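You operate a simulated robot arm through the tools that you are given. There is no shell and no other tool.

Carry out the task below with a simulated robot arm. There is one attempt and no reset: what you move stays moved.

JOB
Load the cooker: grid in, water to the line, the rice pan on the grid, then lock the lid.
Fine: the jug goes back; the other pan stays. Set down upright: clear jug.

Only the result counts: the job must be done as asked and must still hold three seconds after the hand-in. Knocking over, shifting, dropping, spilling or breaking anything else fails it. A push-on lid holds only when it is set on centred and level and pressed home; a screw cap is set on level and turned clockwise until tight.

ROBOT AND FRAMES
A 6-joint arm with a three-finger gripper, fixed in place. Base frame: the origin is at the foot of the arm, x ahead of it, y to its left, z up; the work surface is at about z = 0.8. Readings come in m, degrees, newtons and seconds.
Its first joint turns from -166.0 to 166.0 degrees. Payload 4.89 kg.
The tool frame sits at the grasp point between the pads (the TCP): z along the fingers, y along the line on which they close. The tips reach 0.03 m beyond it. The gripper opens to 0.164 m. The gripper's body begins 0.125 m behind the TCP.
Orientation is that of the tool frame in the base frame, as a unit quaternion [x, y, z, w]. With the fingers straight down and closing along the base's y, the tool's x points along the base's -x, its y along +y and its z along -z.

CONTROLS
- The arm moves only by the tool jog_arm. Its argument "moves" is a list of rows, each an object (a shift or turn left out is 0, a gripper value left out holds the last) with "translation": the shift along the base's x, y, z in units of 40 mm (1.0 is 40 mm), a list of three; "rotation": the turn, a rotation vector about the base's x, y, z in units of 8 degrees (1.0 is 8 degrees), a list of three. In form: [{"translation": [dx, dy, dz], "rotation": [rx, ry, rz]}, ...]. A call has 1 to 20 rows; each row shifts and turns the commanded pose from where the row before left it. "grip" is the gripper command, from -1 (shut) to 1 (fully open), values between in proportion, set as the call begins (left out, the last holds). A call with a number of a shift or a turn outside -1 to 1 is refused whole. Each row takes 0.2 s and may step no farther than 0.05 m and 8.6 degrees from the row before; otherwise, or with a gripper value out of range, the whole call is refused. A pose out of reach is approached as far as the arm can. The call stops where the force on the tool passes 40 N (or 10 N more than at its start, if that is more) or the arm is blocked; 0.2 s more then pass. Each finger travels about 0.108 m/s and halts on what it meets, pressing with about 22 N; the grip force reading is that of the motor and also rises with nothing between the fingers. The clock runs only during rows and for 0.2 s after the last one: add rows that do not move to give the fingers time. It gives the time, the measured TCP pose, the force on the tool (base axes), the opening and the grip force at its end, in the units of the frame above (readings bear some noise), with the torque about the TCP (base axes, N m) and any sound that the robot's microphone picked up, and new pictures: "show" is both (left out), scene, wrist or none.
- Cameras (640 x 400 px; columns grow to the right, rows downward): "scene" is fixed at [0.4012, -0.6509, 1.3929]; the picture's right is [0.34, -0.94, 0.00], its down [0.68, 0.25, -0.69] and it looks along [0.65, 0.24, 0.72] (base axes); focal length 214 px, centre (320, 200). "wrist" rides on the gripper at [0.076, -0.002, -0.152] in the tool frame; the picture's right is [0.02, 1.00, 0.00], its down [-0.88, 0.02, -0.47] and it looks along [-0.47, 0.01, 0.88] (tool axes); focal length 247 px, centre (320, 200). There is no depth. A picture from a camera that has moved, and an enlarged one, comes with that camera's place and axes in the base frame and with its lens.
- lift_body(by): slides the trunk up (or, below 0, down) by that many m; the arm rides with it, the base frame stays. It gives what a move gives, with no picture.
- zoom(camera, box): a new picture of the part [left, top, right, bottom] of that camera's present view, enlarged. It takes no simulated time.
- hand_in(): hands the job in; it is judged then, once.

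Nothing tells you positions but the pictures and the camera data. Unless the task says otherwise, let go and move clear before handing in.

The tools are called after "Emit:" as a command line: name --argument value ..., lists and objects as JSON in quotes. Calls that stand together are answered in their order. jog_arm: Moves the arm, as the interface text tells. Its arguments: {"type":"object","properties":{"moves":{"type":"array","items":{"type":"object","properties":{"translation":{"type":"array","items":{"type":"number"}},"rotation":{"type":"array","items":{"type":"number"}}}}},"grip":{"type":"number"},"show":{"type":"string","enum":["both","scene","wrist","none"]}},"required":["moves"]} The other tools are called the same way: lift_body (by) slides the trunk up or down; zoom (camera, box) takes an enlarged picture of a part of a camera's view; hand_in () hands the job in.

At the start:

```text
clock: 0.0
tcp_pos: [0.165, -0.6532, 1.2579]
ee_rot: [0.0, 1.0, 0.001, 0.001]
wrist_force: [0.5, 0.1, -0.5]
ft_torque: [0.01, 0.01, -0.01]
opening: 0.1638
grip_force: 0.0
trunk travel left (down, up): [-0.2, 0.19]
```

scene: 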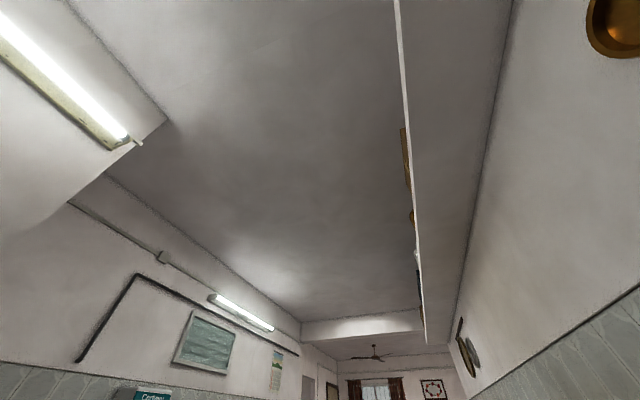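
wrist: 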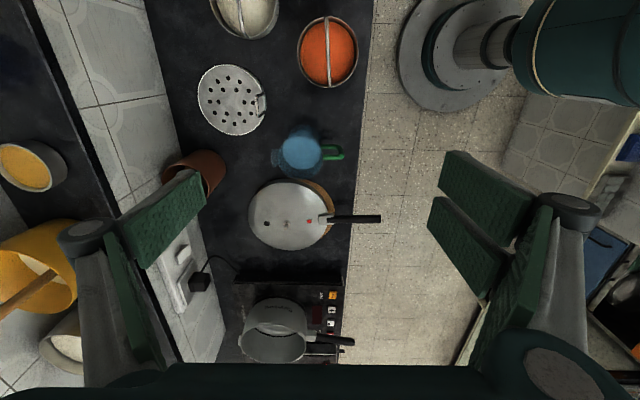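

The fixed camera only sees the ceiling, so I have to work from the wrist view. It shows a counter with a pot on a hob, a lid with a handle, a blue jug, a perforated grid and two pans. I'll enlarge parts of it before moving.

Emit:
zoom --camera "wrist" --box '[180, 0, 400, 140]'

Emit:
zoom --camera "wrist" --box '[180, 120, 400, 260]'

Emit:
zoom --camera "wrist" --box '[180, 250, 400, 390]'

Emit:
zoom --camera "wrist" --box '[0, 100, 220, 400]'

Emit:
zoom --camera "scene" --box '[0, 200, 640, 400]'

```text
2.86 times, centred on (290, 70) of wrist
camera zoom: at [0.0882, -0.6536, 1.4087], right [-0.02, 1.0, 0.0], down [0.88, 0.02, 0.47], along [0.47, 0.01, -0.88], focal length 706 px, centre (406, 571)
```

zoom: 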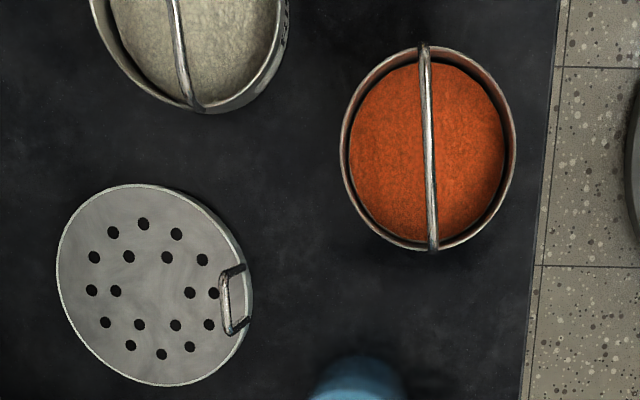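

```text
2.86 times, centred on (290, 190) of wrist
camera zoom: at [0.0882, -0.6536, 1.4087], right [-0.02, 1.0, 0.0], down [0.88, 0.02, 0.47], along [0.47, 0.01, -0.88], focal length 706 px, centre (406, 229)
```

zoom: 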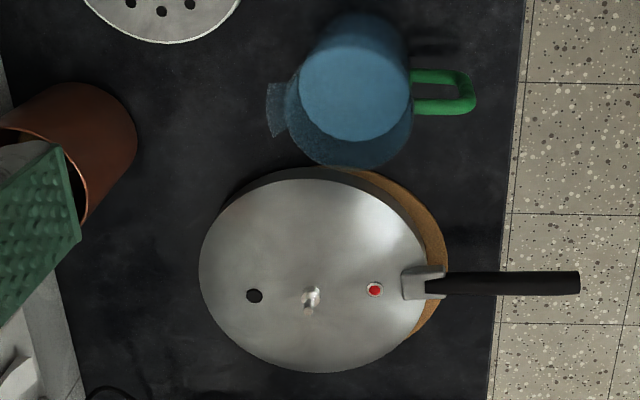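

```text
2.86 times, centred on (290, 320) of wrist
camera zoom: at [0.0882, -0.6536, 1.4087], right [-0.02, 1.0, 0.0], down [0.88, 0.02, 0.47], along [0.47, 0.01, -0.88], focal length 706 px, centre (406, -143)
```

zoom: 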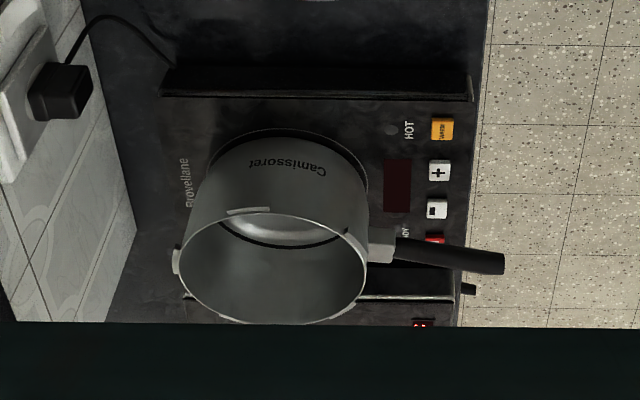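

```text
1.33 times, centred on (110, 250) of wrist
camera zoom: at [0.0882, -0.6536, 1.4087], right [-0.02, 1.0, 0.0], down [0.88, 0.02, 0.47], along [0.47, 0.01, -0.88], focal length 329 px, centre (600, 133)
```

zoom: 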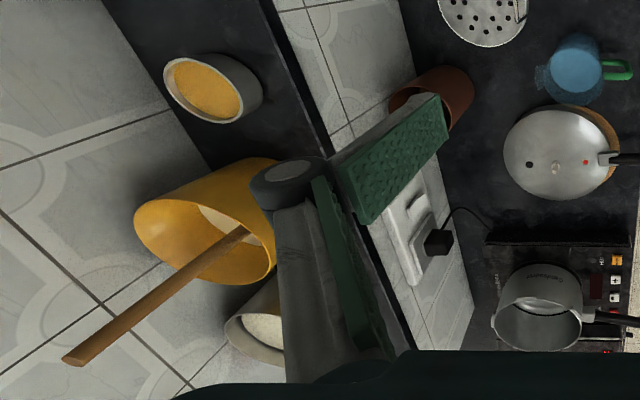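

```text
1.00 times, centred on (320, 300) of scene (not enlarged: the box is as wide or as high as the picture)
camera zoom: at [0.4012, -0.6509, 1.3929], right [0.34, -0.94, 0.0], down [0.68, 0.25, -0.69], along [0.65, 0.24, 0.72], focal length 214 px, centre (320, 100)
```

zoom: 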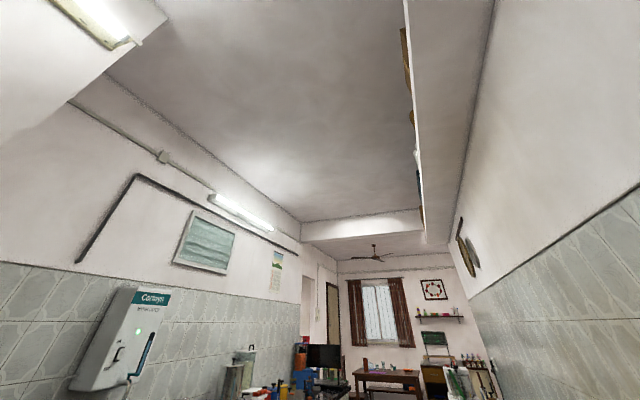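

The cooker body is on the hob at about x 0.75, y -0.77. The lid sits on a trivet near x 0.4, the jug is just before it with its handle towards me, and the grid is at about (0.16, -0.85). I'll stay high and move along x for a better look at the cooker.

Emit:
jog_arm --moves '[{"translation": [1, 0, 0]}, {"translation": [1, 0, 0]}, {"translation": [1, 0, 0]}, {"translation": [1, 0, 0]}, {"translation": [1, 0, 0]}, {"translation": [1, 0, 0]}]' --show "both"

```text
clock: 1.4
tcp_pos: [0.4072, -0.6512, 1.2573]
ee_rot: [0.0, 1.0, 0.0, 0.0]
wrist_force: [-2.5, 0.0, 0.7]
ft_torque: [-0.01, -0.22, 0.01]
opening: 0.164
grip_force: 0.1
trunk travel left (down, up): [-0.2, 0.19]
camera wrist: at [0.3306, -0.6531, 1.4088], right [-0.02, 1.0, 0.0], down [0.88, 0.02, 0.47], along [0.47, 0.01, -0.88], focal length 247 px, centre (320, 200)
```

scene: 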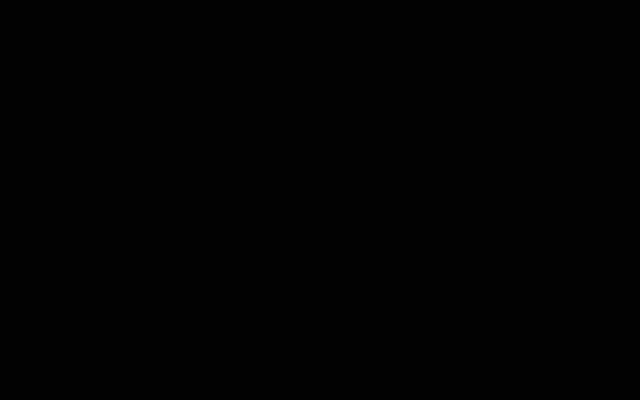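
wrist: 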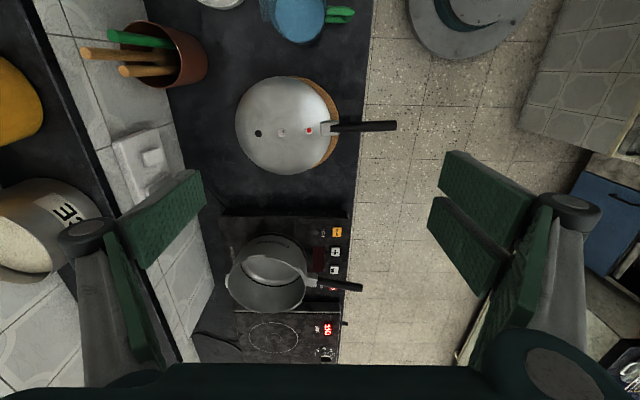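

The cooker is clearer now: two hobs side by side, with the body on the near one and its handle facing me. I'll enlarge the cooker, lid and jug.

Emit:
zoom --camera "wrist" --box '[200, 200, 380, 370]'

Emit:
zoom --camera "wrist" --box '[220, 60, 400, 190]'

Emit:
zoom --camera "wrist" --box '[60, 0, 380, 200]'

```text
2.35 times, centred on (290, 285) of wrist
camera zoom: at [0.3306, -0.6531, 1.4088], right [-0.02, 1.0, 0.0], down [0.88, 0.02, 0.47], along [0.47, 0.01, -0.88], focal length 581 px, centre (391, 0)
```

zoom: 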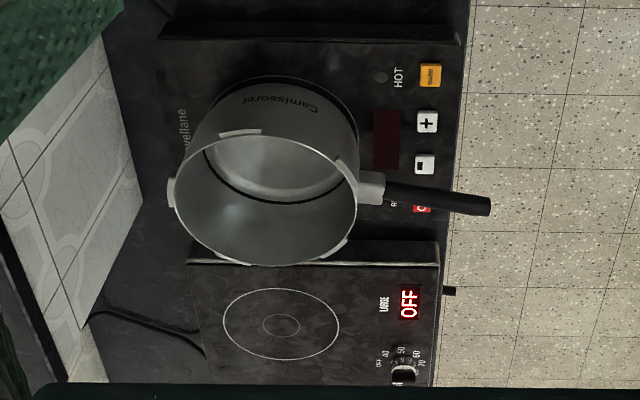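

```text
3.08 times, centred on (310, 125) of wrist
camera zoom: at [0.3306, -0.6531, 1.4088], right [-0.02, 1.0, 0.0], down [0.88, 0.02, 0.47], along [0.47, 0.01, -0.88], focal length 760 px, centre (351, 431)
```

zoom: 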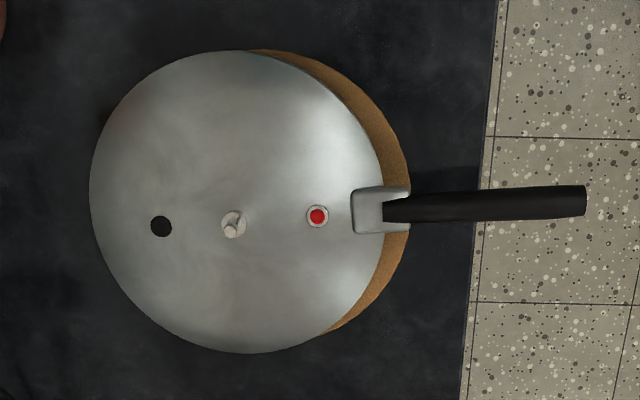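

```text
2.00 times, centred on (220, 100) of wrist
camera zoom: at [0.3306, -0.6531, 1.4088], right [-0.02, 1.0, 0.0], down [0.88, 0.02, 0.47], along [0.47, 0.01, -0.88], focal length 494 px, centre (520, 400)
```

zoom: 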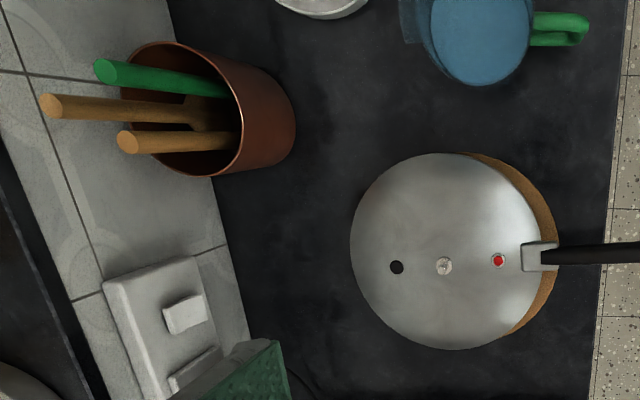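

The cooker rim triangulates to about (0.81, -0.78, 0.965), roughly 1.1 m out. Before I plan, I'll test how far the arm reaches at this height and look into the cooker from above.

Emit:
jog_arm --moves '[{"translation": [1, -0.5, 0]}, {"translation": [1, -0.5, 0]}, {"translation": [1, -0.5, 0]}, {"translation": [1, -0.5, 0]}, {"translation": [1, -0.5, 0]}, {"translation": [1, -0.5, 0]}]' --show "both"

```text
clock: 2.8
tcp_pos: [0.6437, -0.7746, 1.2589]
ee_rot: [-0.001, 1.0, 0.0, 0.0]
wrist_force: [-1.7, 0.5, 0.8]
ft_torque: [-0.09, -0.2, 0.03]
opening: 0.1638
grip_force: 0.0
trunk travel left (down, up): [-0.2, 0.19]
camera wrist: at [0.5673, -0.7759, 1.4096], right [-0.02, 1.0, 0.0], down [0.88, 0.02, 0.47], along [0.47, 0.01, -0.88], focal length 247 px, centre (320, 200)
```

scene: 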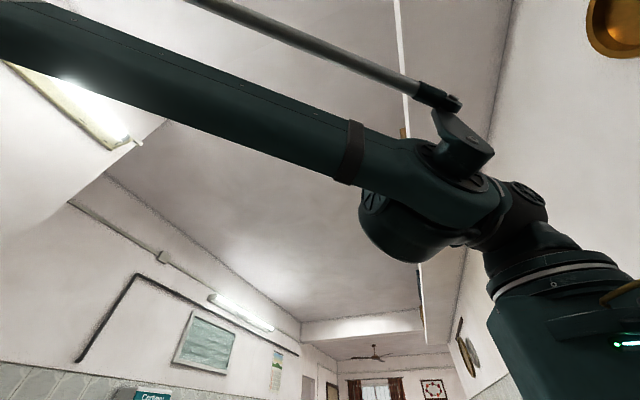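
wrist: 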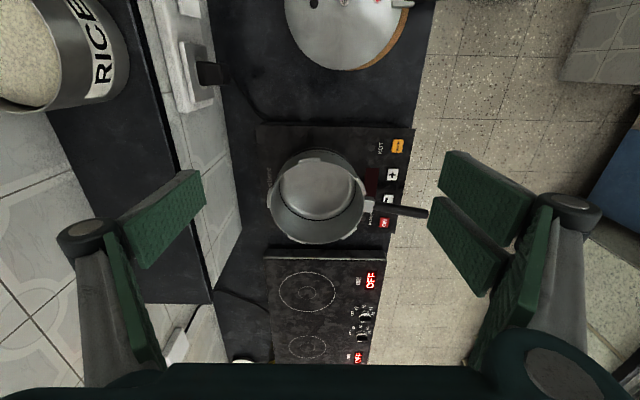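

The arm reaches r≈1.0 at this height. I'll enlarge the cooker interior and its lugs.

Emit:
zoom --camera "wrist" --box '[250, 130, 430, 260]'

Emit:
zoom --camera "wrist" --box '[262, 145, 372, 250]'

Emit:
zoom --camera "wrist" --box '[0, 0, 260, 380]'

Emit:
zoom --camera "wrist" --box '[220, 240, 440, 380]'

```text
3.08 times, centred on (340, 195) of wrist
camera zoom: at [0.5673, -0.7759, 1.4096], right [-0.02, 1.0, 0.0], down [0.88, 0.02, 0.47], along [0.47, 0.01, -0.88], focal length 760 px, centre (258, 215)
```

zoom: 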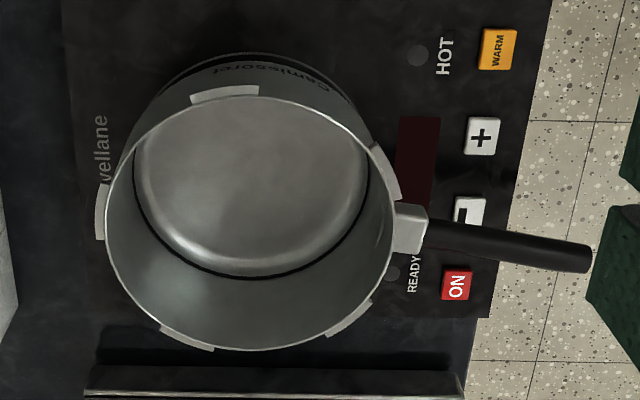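

```text
3.81 times, centred on (317, 198) of wrist
camera zoom: at [0.5673, -0.7759, 1.4096], right [-0.02, 1.0, 0.0], down [0.88, 0.02, 0.47], along [0.47, 0.01, -0.88], focal length 941 px, centre (331, 210)
```

zoom: 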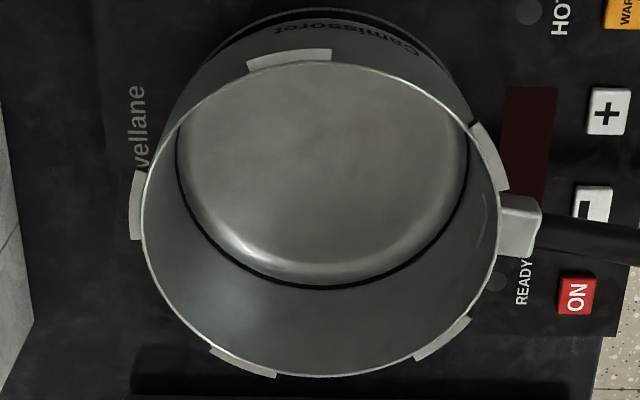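

```text
1.05 times, centred on (130, 190) of wrist (not enlarged: the box is as wide or as high as the picture)
camera zoom: at [0.5673, -0.7759, 1.4096], right [-0.02, 1.0, 0.0], down [0.88, 0.02, 0.47], along [0.47, 0.01, -0.88], focal length 260 px, centre (520, 210)
```

zoom: 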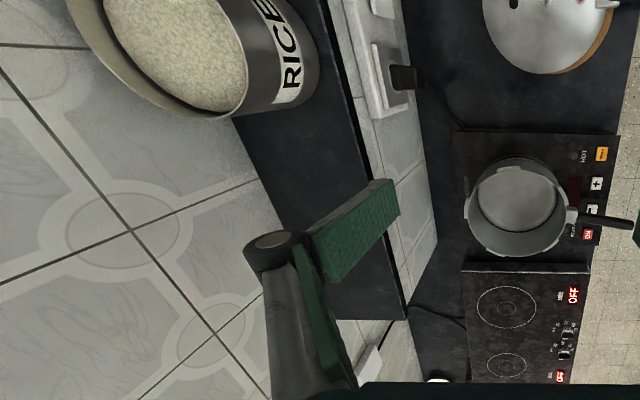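

```text
2.86 times, centred on (330, 310) of wrist
camera zoom: at [0.5673, -0.7759, 1.4096], right [-0.02, 1.0, 0.0], down [0.88, 0.02, 0.47], along [0.47, 0.01, -0.88], focal length 706 px, centre (291, -114)
```

zoom: 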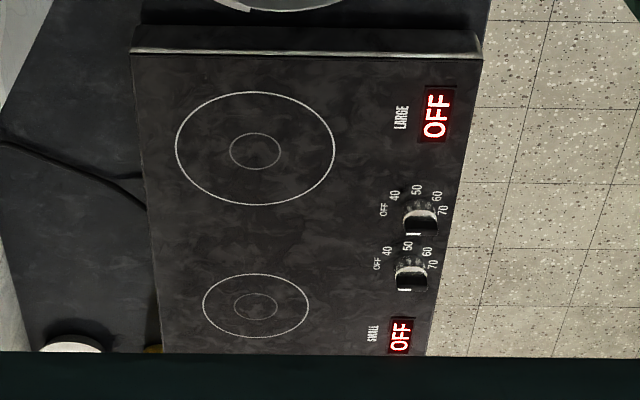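

The rim centre comes out at about (0.805, -0.775, 0.97), radius about 0.095, with five bayonet lugs around it and the handle pointing at me. Next I'll check whether the arm can get over the cooker with the tool vertical.

Emit:
jog_arm --moves '[{"translation": [1, 0, 0]}, {"translation": [1, 0, 0]}, {"translation": [1, 0, 0]}, {"translation": [1, 0, 0]}]' --show "wrist"

```text
clock: 3.8
tcp_pos: [0.802, -0.7747, 1.2577]
ee_rot: [0.0, 1.0, 0.0, 0.0]
wrist_force: [-1.0, 0.8, 0.2]
ft_torque: [-0.03, -0.19, -0.02]
opening: 0.1641
grip_force: 0.0
trunk travel left (down, up): [-0.2, 0.19]
camera wrist: at [0.7268, -0.7758, 1.409], right [-0.02, 1.0, 0.0], down [0.88, 0.02, 0.47], along [0.47, 0.01, -0.88], focal length 247 px, centre (320, 200)
```

wrist: 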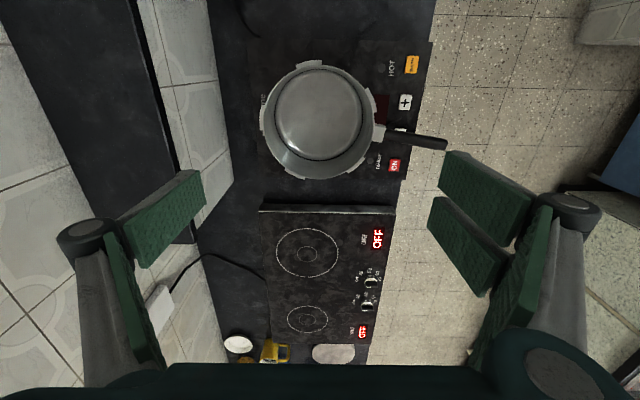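

The arm gets above the cooker with the tool straight down. I'll look closely at the interior for the water line and at the lug pattern.

Emit:
zoom --camera "wrist" --box '[250, 50, 400, 190]'

Emit:
zoom --camera "wrist" --box '[340, 80, 460, 190]'

```text
2.86 times, centred on (325, 120) of wrist
camera zoom: at [0.7268, -0.7758, 1.409], right [-0.02, 1.0, 0.0], down [0.88, 0.02, 0.47], along [0.47, 0.01, -0.88], focal length 706 px, centre (306, 429)
```

zoom: 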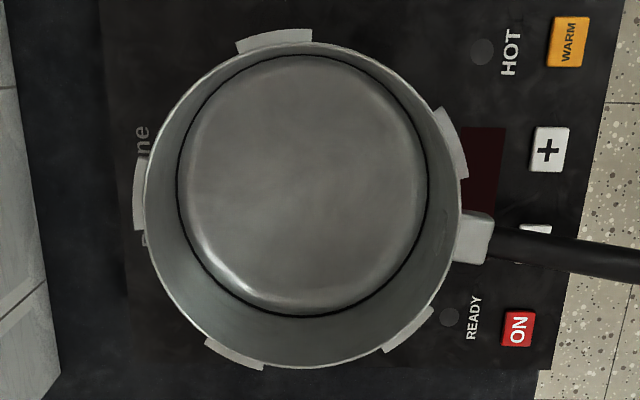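

```text
3.64 times, centred on (400, 135) of wrist
camera zoom: at [0.7268, -0.7758, 1.409], right [-0.02, 1.0, 0.0], down [0.88, 0.02, 0.47], along [0.47, 0.01, -0.88], focal length 898 px, centre (29, 436)
```

zoom: 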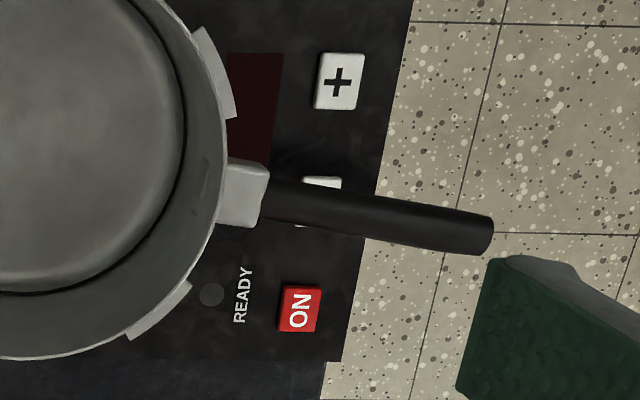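

The black ring inside near the floor must be the water line (around z 0.89). The grid goes in first, so I'll go back over it and the jug for a closer view.

Emit:
jog_arm --moves '[{"translation": [-1, 0.1, 0]}, {"translation": [-1, 0.1, 0]}, {"translation": [-1, 0.1, 0]}, {"translation": [-1, 0.1, 0]}, {"translation": [-1, 0, 0]}, {"translation": [-1, 0, 0]}, {"translation": [-1, 0, 0]}, {"translation": [-1, 0, 0]}, {"translation": [-1, 0, 0]}, {"translation": [-1, 0, 0]}, {"translation": [-1, 0, 0]}, {"translation": [-1, 0, 0]}, {"translation": [-1, 0, 0]}]' --show "wrist"

Emit:
zoom --camera "wrist" --box '[200, 50, 380, 170]'

```text
clock: 6.6
tcp_pos: [0.2846, -0.7582, 1.2561]
ee_rot: [0.0, 1.0, 0.0, 0.0]
wrist_force: [1.3, -0.4, -1.3]
ft_torque: [-0.06, 0.2, -0.01]
opening: 0.1638
grip_force: 0.1
trunk travel left (down, up): [-0.2, 0.19]
camera wrist: at [0.2092, -0.759, 1.4068], right [-0.02, 1.0, 0.0], down [0.88, 0.02, 0.47], along [0.47, 0.01, -0.88], focal length 247 px, centre (320, 200)
```

wrist: 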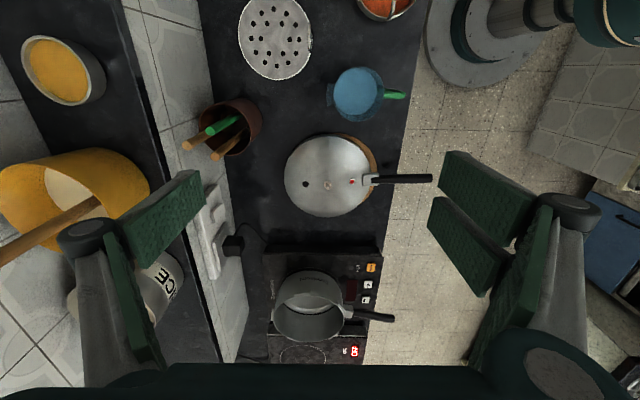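

```text
3.33 times, centred on (290, 110) of wrist
camera zoom: at [0.2092, -0.759, 1.4068], right [-0.02, 1.0, 0.0], down [0.88, 0.02, 0.47], along [0.47, 0.01, -0.88], focal length 823 px, centre (420, 500)
```

zoom: 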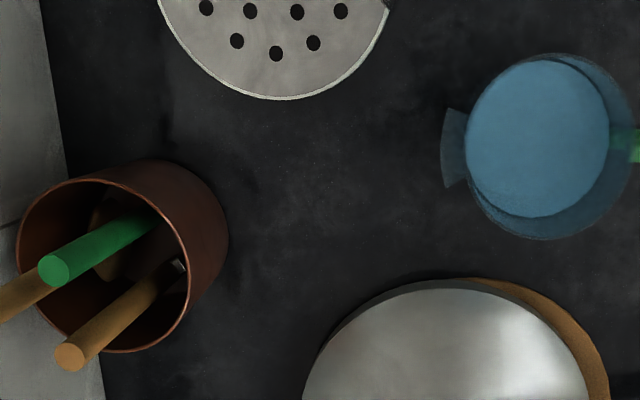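

I need the camera further back to see the grid and both pans, so I'll continue along -x.

Emit:
jog_arm --moves '[{"translation": [-1, 0, 0]}, {"translation": [-1, 0, 0]}, {"translation": [-1, 0, 0]}, {"translation": [-1, 0, 0]}, {"translation": [-1, 0, 0]}, {"translation": [-1, 0, 0]}, {"translation": [-1, 0, 0]}, {"translation": [-1, 0, 0]}]' --show "wrist"

Emit:
zoom --camera "wrist" --box '[210, 130, 430, 270]'

Emit:
zoom --camera "wrist" --box '[230, 20, 430, 150]'

Emit:
zoom --camera "wrist" --box '[300, 170, 440, 260]'

```text
clock: 8.4
tcp_pos: [-0.0258, -0.7577, 1.2553]
ee_rot: [-0.003, 1.0, 0.0, -0.002]
wrist_force: [-0.2, -0.6, -0.4]
ft_torque: [0.0, -0.02, -0.01]
opening: 0.164
grip_force: 0.1
trunk travel left (down, up): [-0.2, 0.19]
camera wrist: at [-0.1006, -0.7598, 1.4076], right [-0.03, 1.0, 0.0], down [0.88, 0.02, 0.47], along [0.47, 0.01, -0.88], focal length 247 px, centre (320, 200)
```

wrist: 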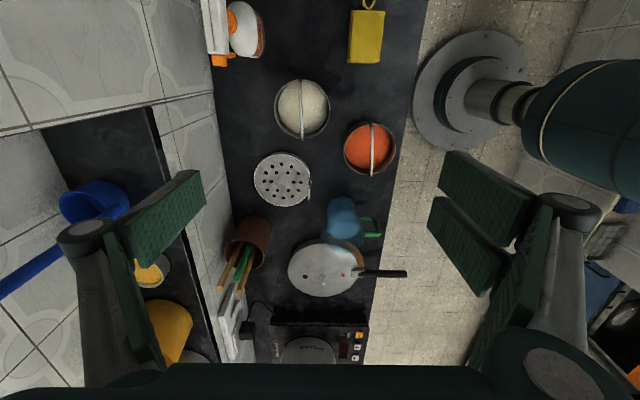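

```text
2.86 times, centred on (320, 200) of wrist
camera zoom: at [-0.1006, -0.7598, 1.4076], right [-0.03, 1.0, 0.0], down [0.88, 0.02, 0.47], along [0.47, 0.01, -0.88], focal length 706 px, centre (320, 200)
```

zoom: 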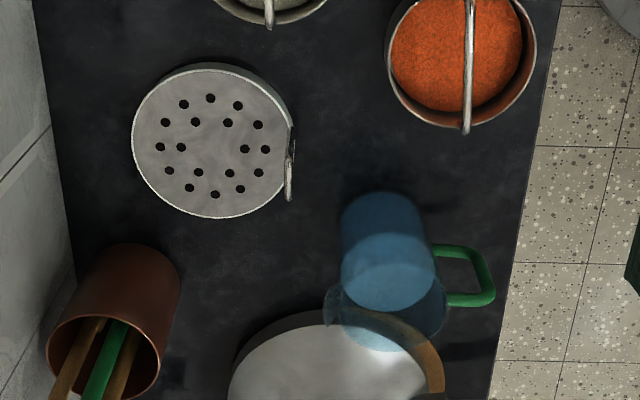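

```text
3.08 times, centred on (330, 85) of wrist
camera zoom: at [-0.1006, -0.7598, 1.4076], right [-0.03, 1.0, 0.0], down [0.88, 0.02, 0.47], along [0.47, 0.01, -0.88], focal length 760 px, centre (289, 554)
```

zoom: 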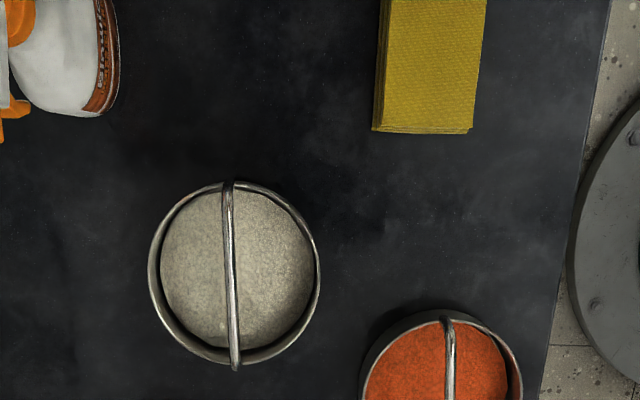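

```text
4.44 times, centred on (370, 215) of wrist
camera zoom: at [-0.1006, -0.7598, 1.4076], right [-0.03, 1.0, 0.0], down [0.88, 0.02, 0.47], along [0.47, 0.01, -0.88], focal length 1098 px, centre (98, 133)
```

zoom: 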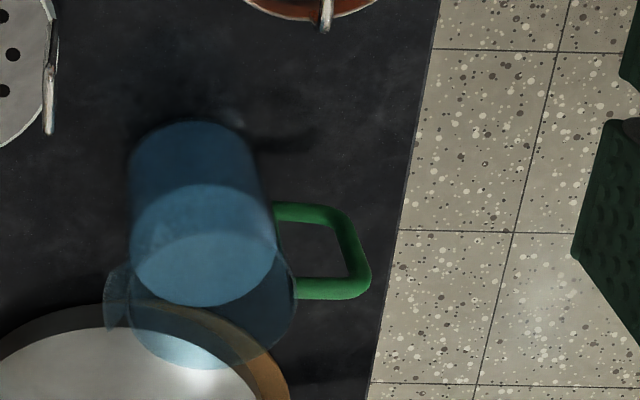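

From here the layout is clear. The jug is at about (0.245, -0.693), rim at z≈0.95, with its D-handle towards me. The grid has a standing loop handle on its +y edge, and the rice pan has a bail. I'll yaw the wrist to look outward from the robot side and judge heights and handle shapes.

Emit:
jog_arm --moves '[{"translation": [0.4, 0.4, 0], "rotation": [0, 0, -1]}, {"translation": [0.4, 0.4, 0], "rotation": [0, 0, -1]}, {"translation": [0.4, 0.4, 0], "rotation": [0, 0, -1]}, {"translation": [0.4, 0.4, 0], "rotation": [0, 0, -1]}, {"translation": [0.4, 0.4, 0], "rotation": [0, 0, -1]}, {"translation": [0.4, 0.4, 0], "rotation": [0, 0, -1]}, {"translation": [0.4, 0.4, 0], "rotation": [0, 0, -1]}, {"translation": [0.4, 0.4, 0], "rotation": [0, 0, -1]}, {"translation": [0.4, 0.4, 0], "rotation": [0, 0, -1]}, {"translation": [0.4, 0.4, 0], "rotation": [0, 0, -1]}, {"translation": [0.4, 0.4, 0], "rotation": [0, 0, -1]}]' --show "wrist"

Emit:
jog_arm --moves '[{"rotation": [-1, 0, 0]}, {"rotation": [-1, 0, 0]}, {"rotation": [-1, 0, 0]}, {"rotation": [-1, 0, 0]}]' --show "both"

```text
clock: 10.8
tcp_pos: [0.1405, -0.5813, 1.2568]
ee_rot: [0.695, 0.719, 0.0, 0.0]
wrist_force: [-1.1, 0.1, -0.3]
ft_torque: [0.04, -0.05, -0.01]
opening: 0.1641
grip_force: 0.1
trunk travel left (down, up): [-0.2, 0.19]
camera wrist: at [0.1369, -0.5042, 1.4082], right [1.0, 0.05, 0.0], down [0.05, -0.88, 0.47], along [0.03, -0.47, -0.88], focal length 247 px, centre (320, 200)
```

wrist: 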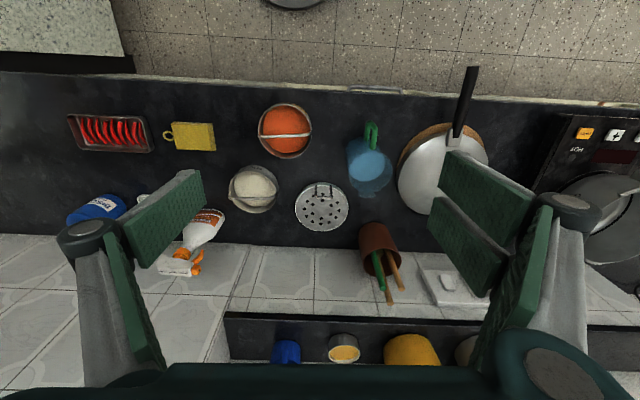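

```text
clock: 11.9
tcp_pos: [0.1587, -0.6672, 1.2753]
ee_rot: [0.669, 0.69, -0.199, 0.191]
wrist_force: [-0.2, 0.6, 0.4]
ft_torque: [-0.01, 0.0, -0.03]
opening: 0.1638
grip_force: 0.1
trunk travel left (down, up): [-0.2, 0.19]
stopped in row 4: the arm was blocked; the commanded pose is now the measured one
camera wrist: at [0.1553, -0.5209, 1.3633], right [1.0, 0.04, -0.03], down [0.05, -0.5, 0.87], along [0.02, -0.87, -0.5], focal length 247 px, centre (320, 200)
```

scene: 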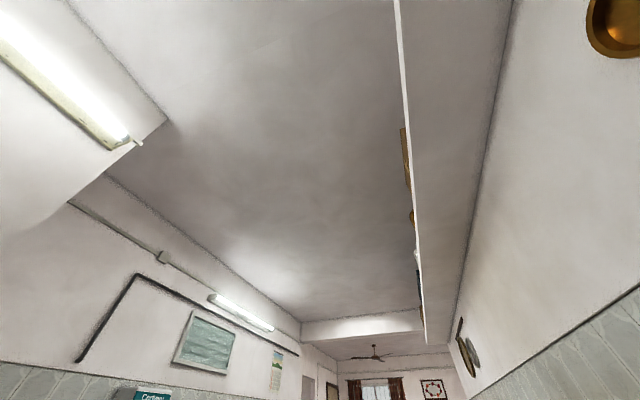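
wrist: 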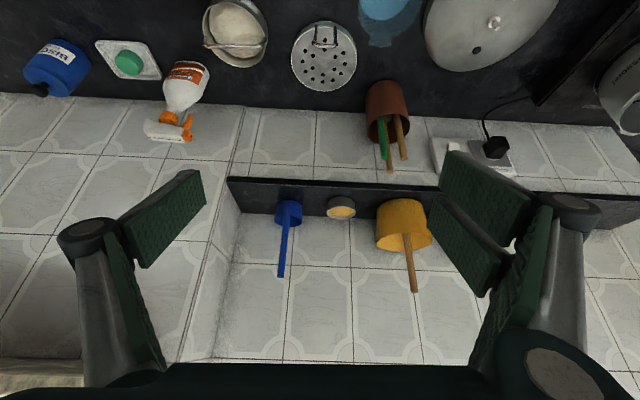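

The last tilt row was blocked because the wrist ran into the arm's inner limit; nothing was touched. This oblique view shows the grid and its handle, so I'll enlarge those.

Emit:
zoom --camera "wrist" --box '[270, 0, 390, 110]'

Emit:
zoom --camera "wrist" --box '[180, 0, 300, 100]'

Emit:
zoom --camera "wrist" --box '[400, 0, 640, 160]'

```text
3.64 times, centred on (330, 55) of wrist
camera zoom: at [0.1553, -0.5209, 1.3633], right [1.0, 0.04, -0.03], down [0.05, -0.5, 0.87], along [0.02, -0.87, -0.5], focal length 898 px, centre (284, 727)
```

zoom: 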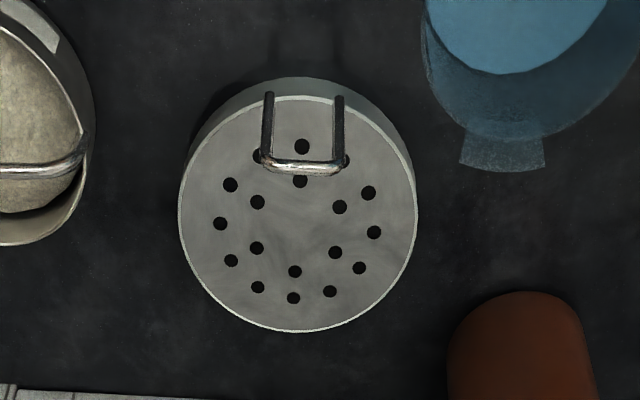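

```text
4.00 times, centred on (240, 50) of wrist
camera zoom: at [0.1553, -0.5209, 1.3633], right [1.0, 0.04, -0.03], down [0.05, -0.5, 0.87], along [0.02, -0.87, -0.5], focal length 988 px, centre (640, 800)
```

zoom: 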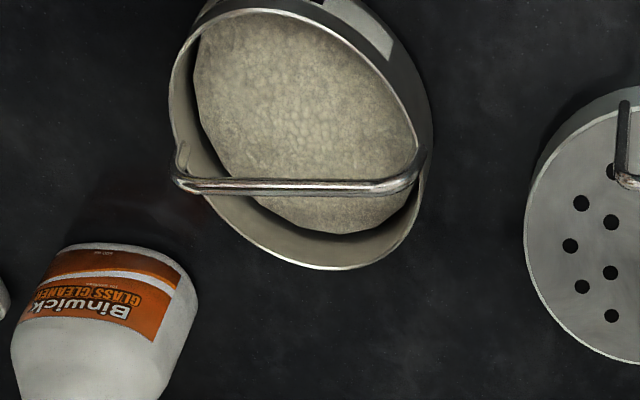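

```text
2.50 times, centred on (520, 80) of wrist
camera zoom: at [0.1553, -0.5209, 1.3633], right [1.0, 0.04, -0.03], down [0.05, -0.5, 0.87], along [0.02, -0.87, -0.5], focal length 617 px, centre (-180, 500)
```

zoom: 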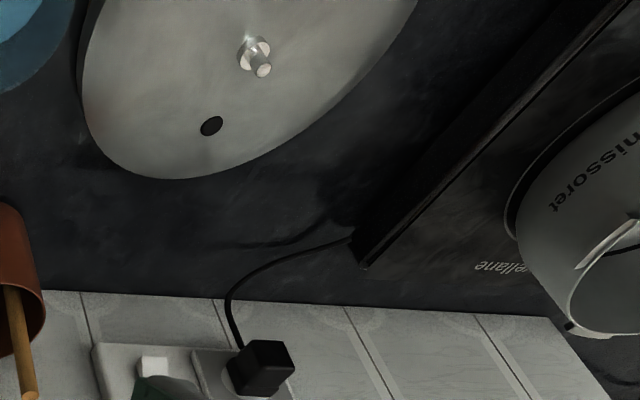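

The grid is a perforated disc on a skirt, and its U-shaped handle stands up at the +y edge. I can squeeze the two posts from outside with the fingers closing along x. I'll straighten the tool, move over it and look again.

Emit:
jog_arm --moves '[{"translation": [0, -0.45, 0], "rotation": [1, 0, 0]}, {"translation": [0, -0.45, -0.5], "rotation": [1, 0, 0]}, {"translation": [0, -0.45, -0.7], "rotation": [1, 0, 0]}, {"translation": [0, -0.45, -0.8], "rotation": [1, 0, 0]}, {"translation": [0, 0, -0.8], "rotation": [0, 0, -0.25]}]' --show "wrist"

Emit:
zoom --camera "wrist" --box '[240, 60, 400, 180]'

```text
clock: 13.1
tcp_pos: [0.1581, -0.7339, 1.1617]
ee_rot: [0.708, 0.706, -0.001, -0.001]
wrist_force: [-0.9, -1.1, -0.9]
ft_torque: [0.15, 0.03, -0.03]
opening: 0.1639
grip_force: 0.1
trunk travel left (down, up): [-0.2, 0.19]
camera wrist: at [0.1584, -0.6582, 1.3137], right [1.0, 0.02, 0.0], down [0.02, -0.88, 0.47], along [0.01, -0.47, -0.88], focal length 247 px, centre (320, 200)
```

wrist: 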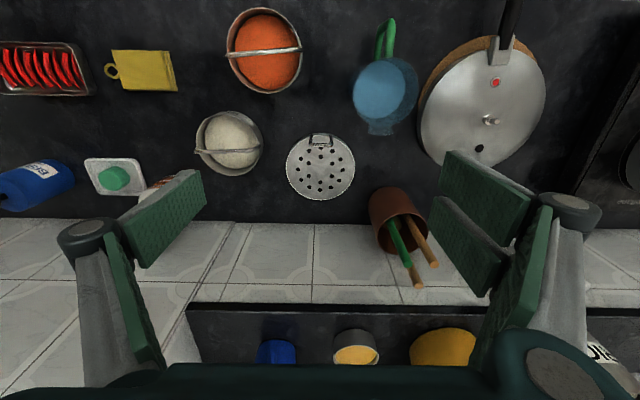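

```text
3.33 times, centred on (320, 120) of wrist
camera zoom: at [0.1584, -0.6582, 1.3137], right [1.0, 0.02, 0.0], down [0.02, -0.88, 0.47], along [0.01, -0.47, -0.88], focal length 823 px, centre (320, 467)
```

zoom: 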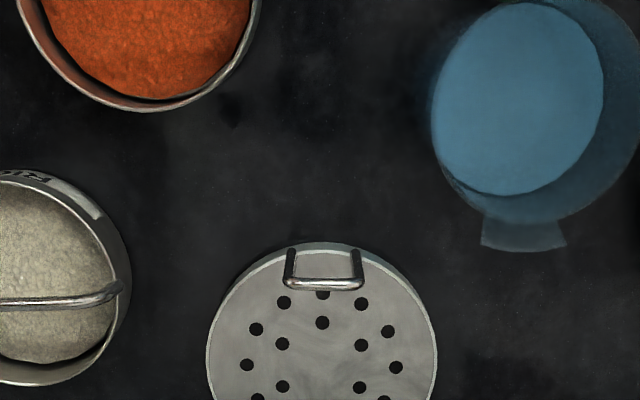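

I take the grid's handle to be at x≈0.163, y≈-0.778, from z 0.833 up to 0.875 and about 42 mm wide. I'll narrow the fingers, come down to just above it and check alignment.

Emit:
jog_arm --moves '[{"translation": [0.12, -0.6, -0.6]}, {"translation": [0, -0.62, -0.8]}, {"translation": [0, 0, -1]}, {"translation": [0, 0, -1]}, {"translation": [0, 0, -1]}, {"translation": [0, 0, -0.8]}]' --grip -0.1 --show "wrist"

Emit:
zoom --camera "wrist" --box '[240, 100, 400, 220]'

```text
clock: 14.5
tcp_pos: [0.162, -0.7823, 0.9548]
ee_rot: [0.709, 0.706, -0.001, -0.001]
wrist_force: [0.0, 1.1, 0.5]
ft_torque: [-0.12, -0.03, -0.01]
opening: 0.0737
grip_force: 0.0
trunk travel left (down, up): [-0.2, 0.19]
camera wrist: at [0.1614, -0.7047, 1.1074], right [1.0, 0.02, 0.0], down [0.02, -0.88, 0.47], along [0.01, -0.47, -0.88], focal length 247 px, centre (320, 200)
```

wrist: 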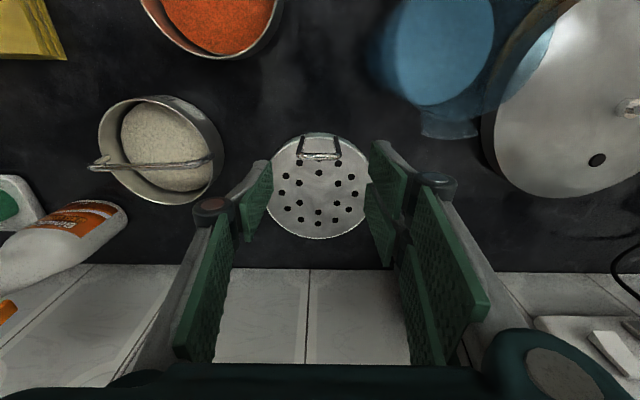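

```text
3.33 times, centred on (320, 160) of wrist
camera zoom: at [0.1614, -0.7047, 1.1074], right [1.0, 0.02, 0.0], down [0.02, -0.88, 0.47], along [0.01, -0.47, -0.88], focal length 823 px, centre (320, 333)
```

zoom: 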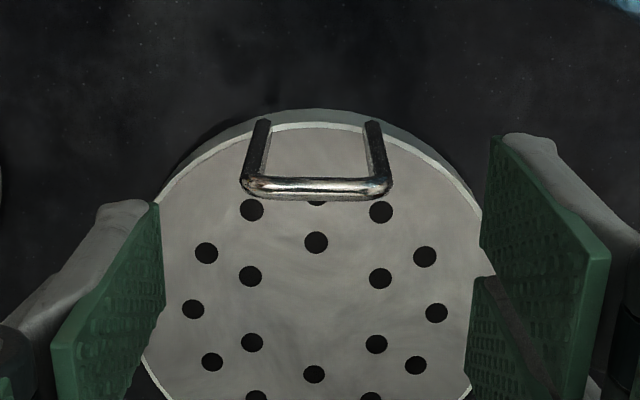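

The handle is centred between the fingers and the pads line up with the posts. I'll go down until the tips are just above the disc, then close gently.

Emit:
jog_arm --moves '[{"translation": [0, 0, -0.7]}, {"translation": [0, 0, -0.7]}, {"translation": [0, 0, -0.65]}]' --show "wrist"

Emit:
zoom --camera "wrist" --box '[240, 100, 400, 220]'

```text
clock: 15.3
tcp_pos: [0.1619, -0.7855, 0.8721]
ee_rot: [0.709, 0.705, -0.002, -0.001]
wrist_force: [-0.1, 1.3, 0.4]
ft_torque: [-0.11, -0.05, -0.03]
opening: 0.0735
grip_force: 0.0
trunk travel left (down, up): [-0.2, 0.19]
camera wrist: at [0.1616, -0.7084, 1.0248], right [1.0, 0.02, 0.0], down [0.02, -0.88, 0.47], along [0.01, -0.47, -0.88], focal length 247 px, centre (320, 200)
```

wrist: 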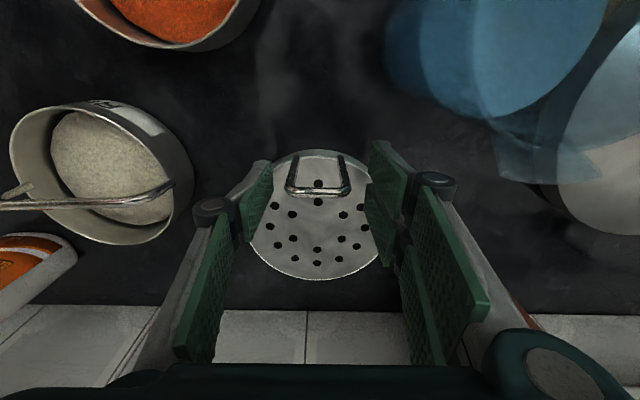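

```text
3.33 times, centred on (320, 160) of wrist
camera zoom: at [0.1616, -0.7084, 1.0248], right [1.0, 0.02, 0.0], down [0.02, -0.88, 0.47], along [0.01, -0.47, -0.88], focal length 823 px, centre (320, 333)
```

zoom: 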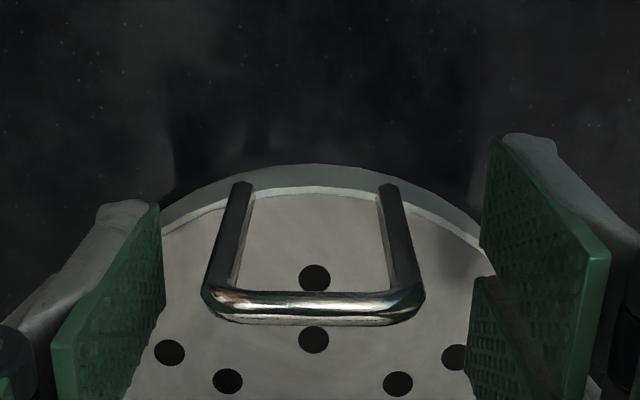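

The posts sit near the outer edge of the pads, so I'll shift 4 mm towards +y and then close.

Emit:
jog_arm --moves '[{"translation": [0, 0.12, 0]}, {"translation": [0, 0, 0]}]' --show "none"

Emit:
jog_arm --moves '[{}, {}, {}, {}]' --grip -1 --show "wrist"

Emit:
zoom --camera "wrist" --box '[240, 100, 400, 220]'

```text
clock: 15.9
tcp_pos: [0.1627, -0.7808, 0.8735]
ee_rot: [0.709, 0.706, -0.001, -0.001]
wrist_force: [1.7, -0.2, 0.7]
ft_torque: [0.02, 0.01, -0.02]
opening: 0.0739
grip_force: 0.1
trunk travel left (down, up): [-0.2, 0.19]
```

```text
clock: 16.9
tcp_pos: [0.1627, -0.7799, 0.8734]
ee_rot: [0.709, 0.705, -0.001, -0.002]
wrist_force: [-0.7, -0.4, -0.1]
ft_torque: [0.06, 0.1, -0.07]
opening: 0.0094
grip_force: 21.0
trunk travel left (down, up): [-0.2, 0.19]
camera wrist: at [0.1619, -0.704, 1.0251], right [1.0, 0.02, 0.0], down [0.02, -0.88, 0.47], along [0.01, -0.47, -0.88], focal length 247 px, centre (320, 200)
```

wrist: 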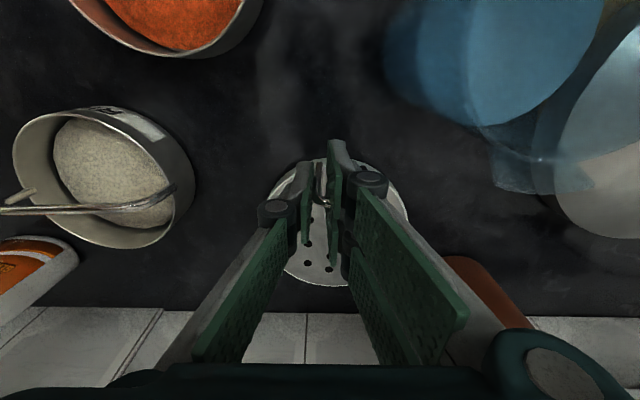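

```text
3.33 times, centred on (320, 160) of wrist
camera zoom: at [0.1619, -0.704, 1.0251], right [1.0, 0.02, 0.0], down [0.02, -0.88, 0.47], along [0.01, -0.47, -0.88], focal length 823 px, centre (320, 333)
```

zoom: 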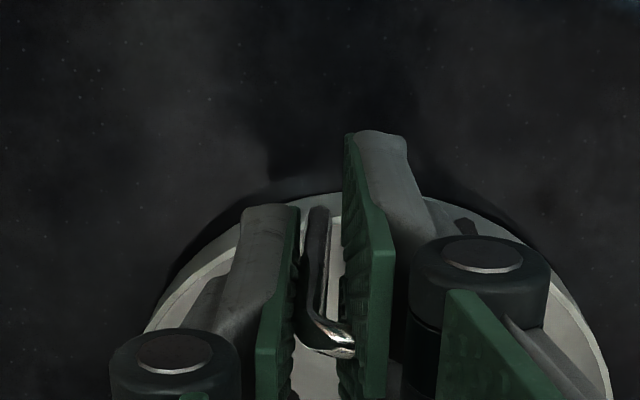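

The right finger slipped past one post. The pads now hold only the other post, with a 9 mm opening. I'll lift a few centimetres to see whether the disc stays level in this grip.

Emit:
jog_arm --moves '[{"translation": [0, 0, 0.3]}, {"translation": [0, 0, 0.4]}, {"translation": [0, 0, 0.4]}, {}]' --show "wrist"

Emit:
zoom --camera "wrist" --box '[220, 100, 440, 300]'

```text
clock: 17.9
tcp_pos: [0.1619, -0.7793, 0.9167]
ee_rot: [0.709, 0.705, -0.002, -0.001]
wrist_force: [-0.8, -0.8, -0.3]
ft_torque: [-0.03, 0.01, -0.02]
opening: 0.0001
grip_force: 22.0
trunk travel left (down, up): [-0.2, 0.19]
camera wrist: at [0.1614, -0.7025, 1.069], right [1.0, 0.02, 0.0], down [0.02, -0.88, 0.47], along [0.01, -0.47, -0.88], focal length 247 px, centre (320, 200)
```

wrist: 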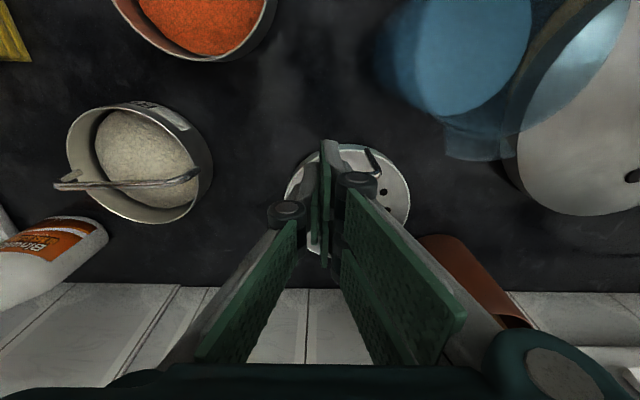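

```text
2.00 times, centred on (330, 200) of wrist
camera zoom: at [0.1614, -0.7025, 1.069], right [1.0, 0.02, 0.0], down [0.02, -0.88, 0.47], along [0.01, -0.47, -0.88], focal length 494 px, centre (300, 200)
```

zoom: 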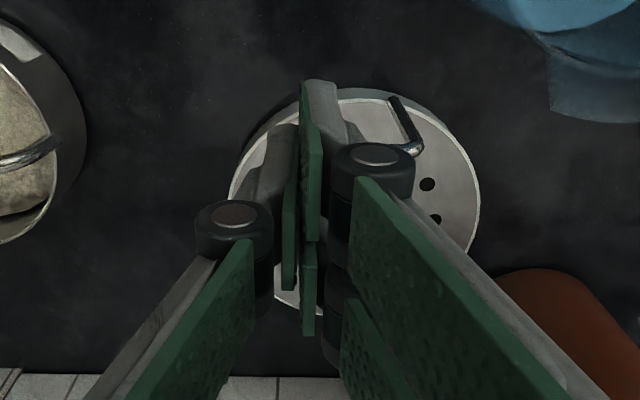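

The post slipped out and the grid is still on the counter, pushed about 2 cm and turned slightly. Squeezing the posts from outside doesn't work. I'll pinch the loop across its plane instead, with one post between the pads. First I'll rise, open and yaw back to look.

Emit:
jog_arm --moves '[{"translation": [0, 0, 1]}, {"translation": [0, 0, 1], "rotation": [0, 0, 1]}, {"translation": [0, 0, 1], "rotation": [0, 0, 1]}, {"translation": [0, 0, 0.5], "rotation": [0, 0, 1]}, {"rotation": [0, 0, 1]}, {"rotation": [0, 0, 1]}, {"rotation": [0, 0, 1]}, {"rotation": [0, 0, 1]}, {"rotation": [0, 0, 1]}, {"rotation": [0, 0, 1]}, {"rotation": [0, 0, 1]}, {"rotation": [0, 0, 1]}, {"rotation": [0, 0, 0.25]}]' --grip -0.4 --show "wrist"

Emit:
zoom --camera "wrist" --box '[240, 80, 400, 200]'

```text
clock: 20.7
tcp_pos: [0.1636, -0.781, 1.0566]
ee_rot: [0.002, 1.0, -0.002, 0.0]
wrist_force: [-0.6, -0.2, -0.5]
ft_torque: [0.02, -0.01, 0.04]
opening: 0.0494
grip_force: 0.1
trunk travel left (down, up): [-0.2, 0.19]
camera wrist: at [0.0875, -0.7815, 1.2085], right [-0.02, 1.0, 0.0], down [0.88, 0.02, 0.47], along [0.47, 0.01, -0.88], focal length 247 px, centre (320, 200)
```

wrist: 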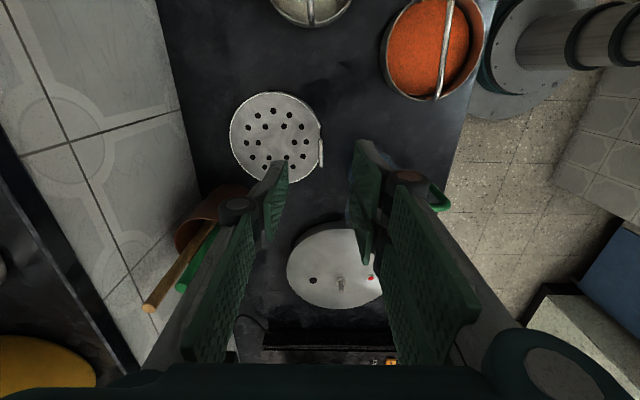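

```text
3.33 times, centred on (320, 140) of wrist
camera zoom: at [0.0875, -0.7815, 1.2085], right [-0.02, 1.0, 0.0], down [0.88, 0.02, 0.47], along [0.47, 0.01, -0.88], focal length 823 px, centre (320, 400)
```

zoom: 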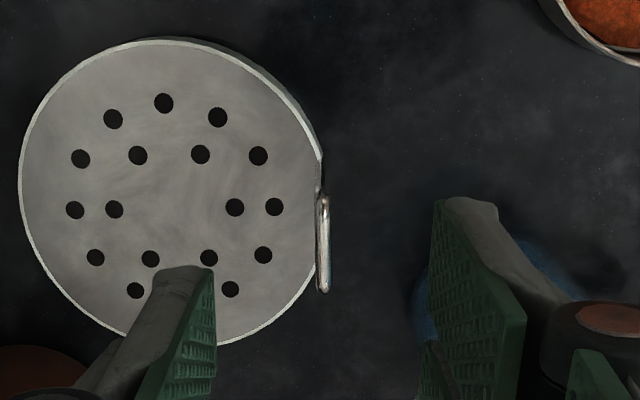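

The loop now lies along x at y≈-0.778, spanning x 0.173 to 0.212. I'll come down with the fingers either side of the loop plane, offset so the near post is between the pads.

Emit:
jog_arm --moves '[{"translation": [0.5, 0.05, -0.5]}, {"translation": [0.45, 0.02, -0.9]}, {"translation": [0, 0, -0.9]}, {"translation": [0, 0, -0.75]}, {}]' --grip -0.55 --show "wrist"

Emit:
zoom --camera "wrist" --box '[240, 90, 400, 210]'

```text
clock: 21.9
tcp_pos: [0.2033, -0.7762, 0.9342]
ee_rot: [0.003, 1.0, -0.001, 0.0]
wrist_force: [0.2, -0.5, 0.7]
ft_torque: [0.07, 0.01, 0.0]
opening: 0.0369
grip_force: 0.0
trunk travel left (down, up): [-0.2, 0.19]
camera wrist: at [0.1275, -0.7758, 1.0867], right [-0.02, 1.0, 0.0], down [0.88, 0.02, 0.47], along [0.47, 0.01, -0.88], focal length 247 px, centre (320, 200)
```

wrist: 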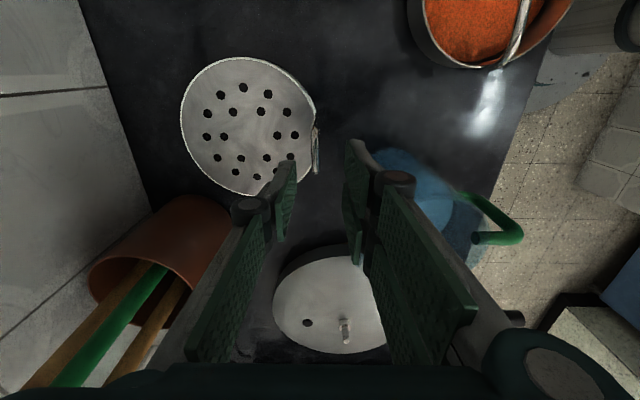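

```text
3.33 times, centred on (320, 150) of wrist
camera zoom: at [0.1275, -0.7758, 1.0867], right [-0.02, 1.0, 0.0], down [0.88, 0.02, 0.47], along [0.47, 0.01, -0.88], focal length 823 px, centre (320, 367)
```

zoom: 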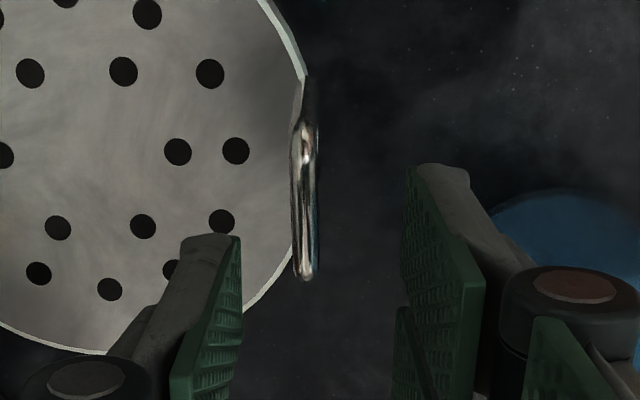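

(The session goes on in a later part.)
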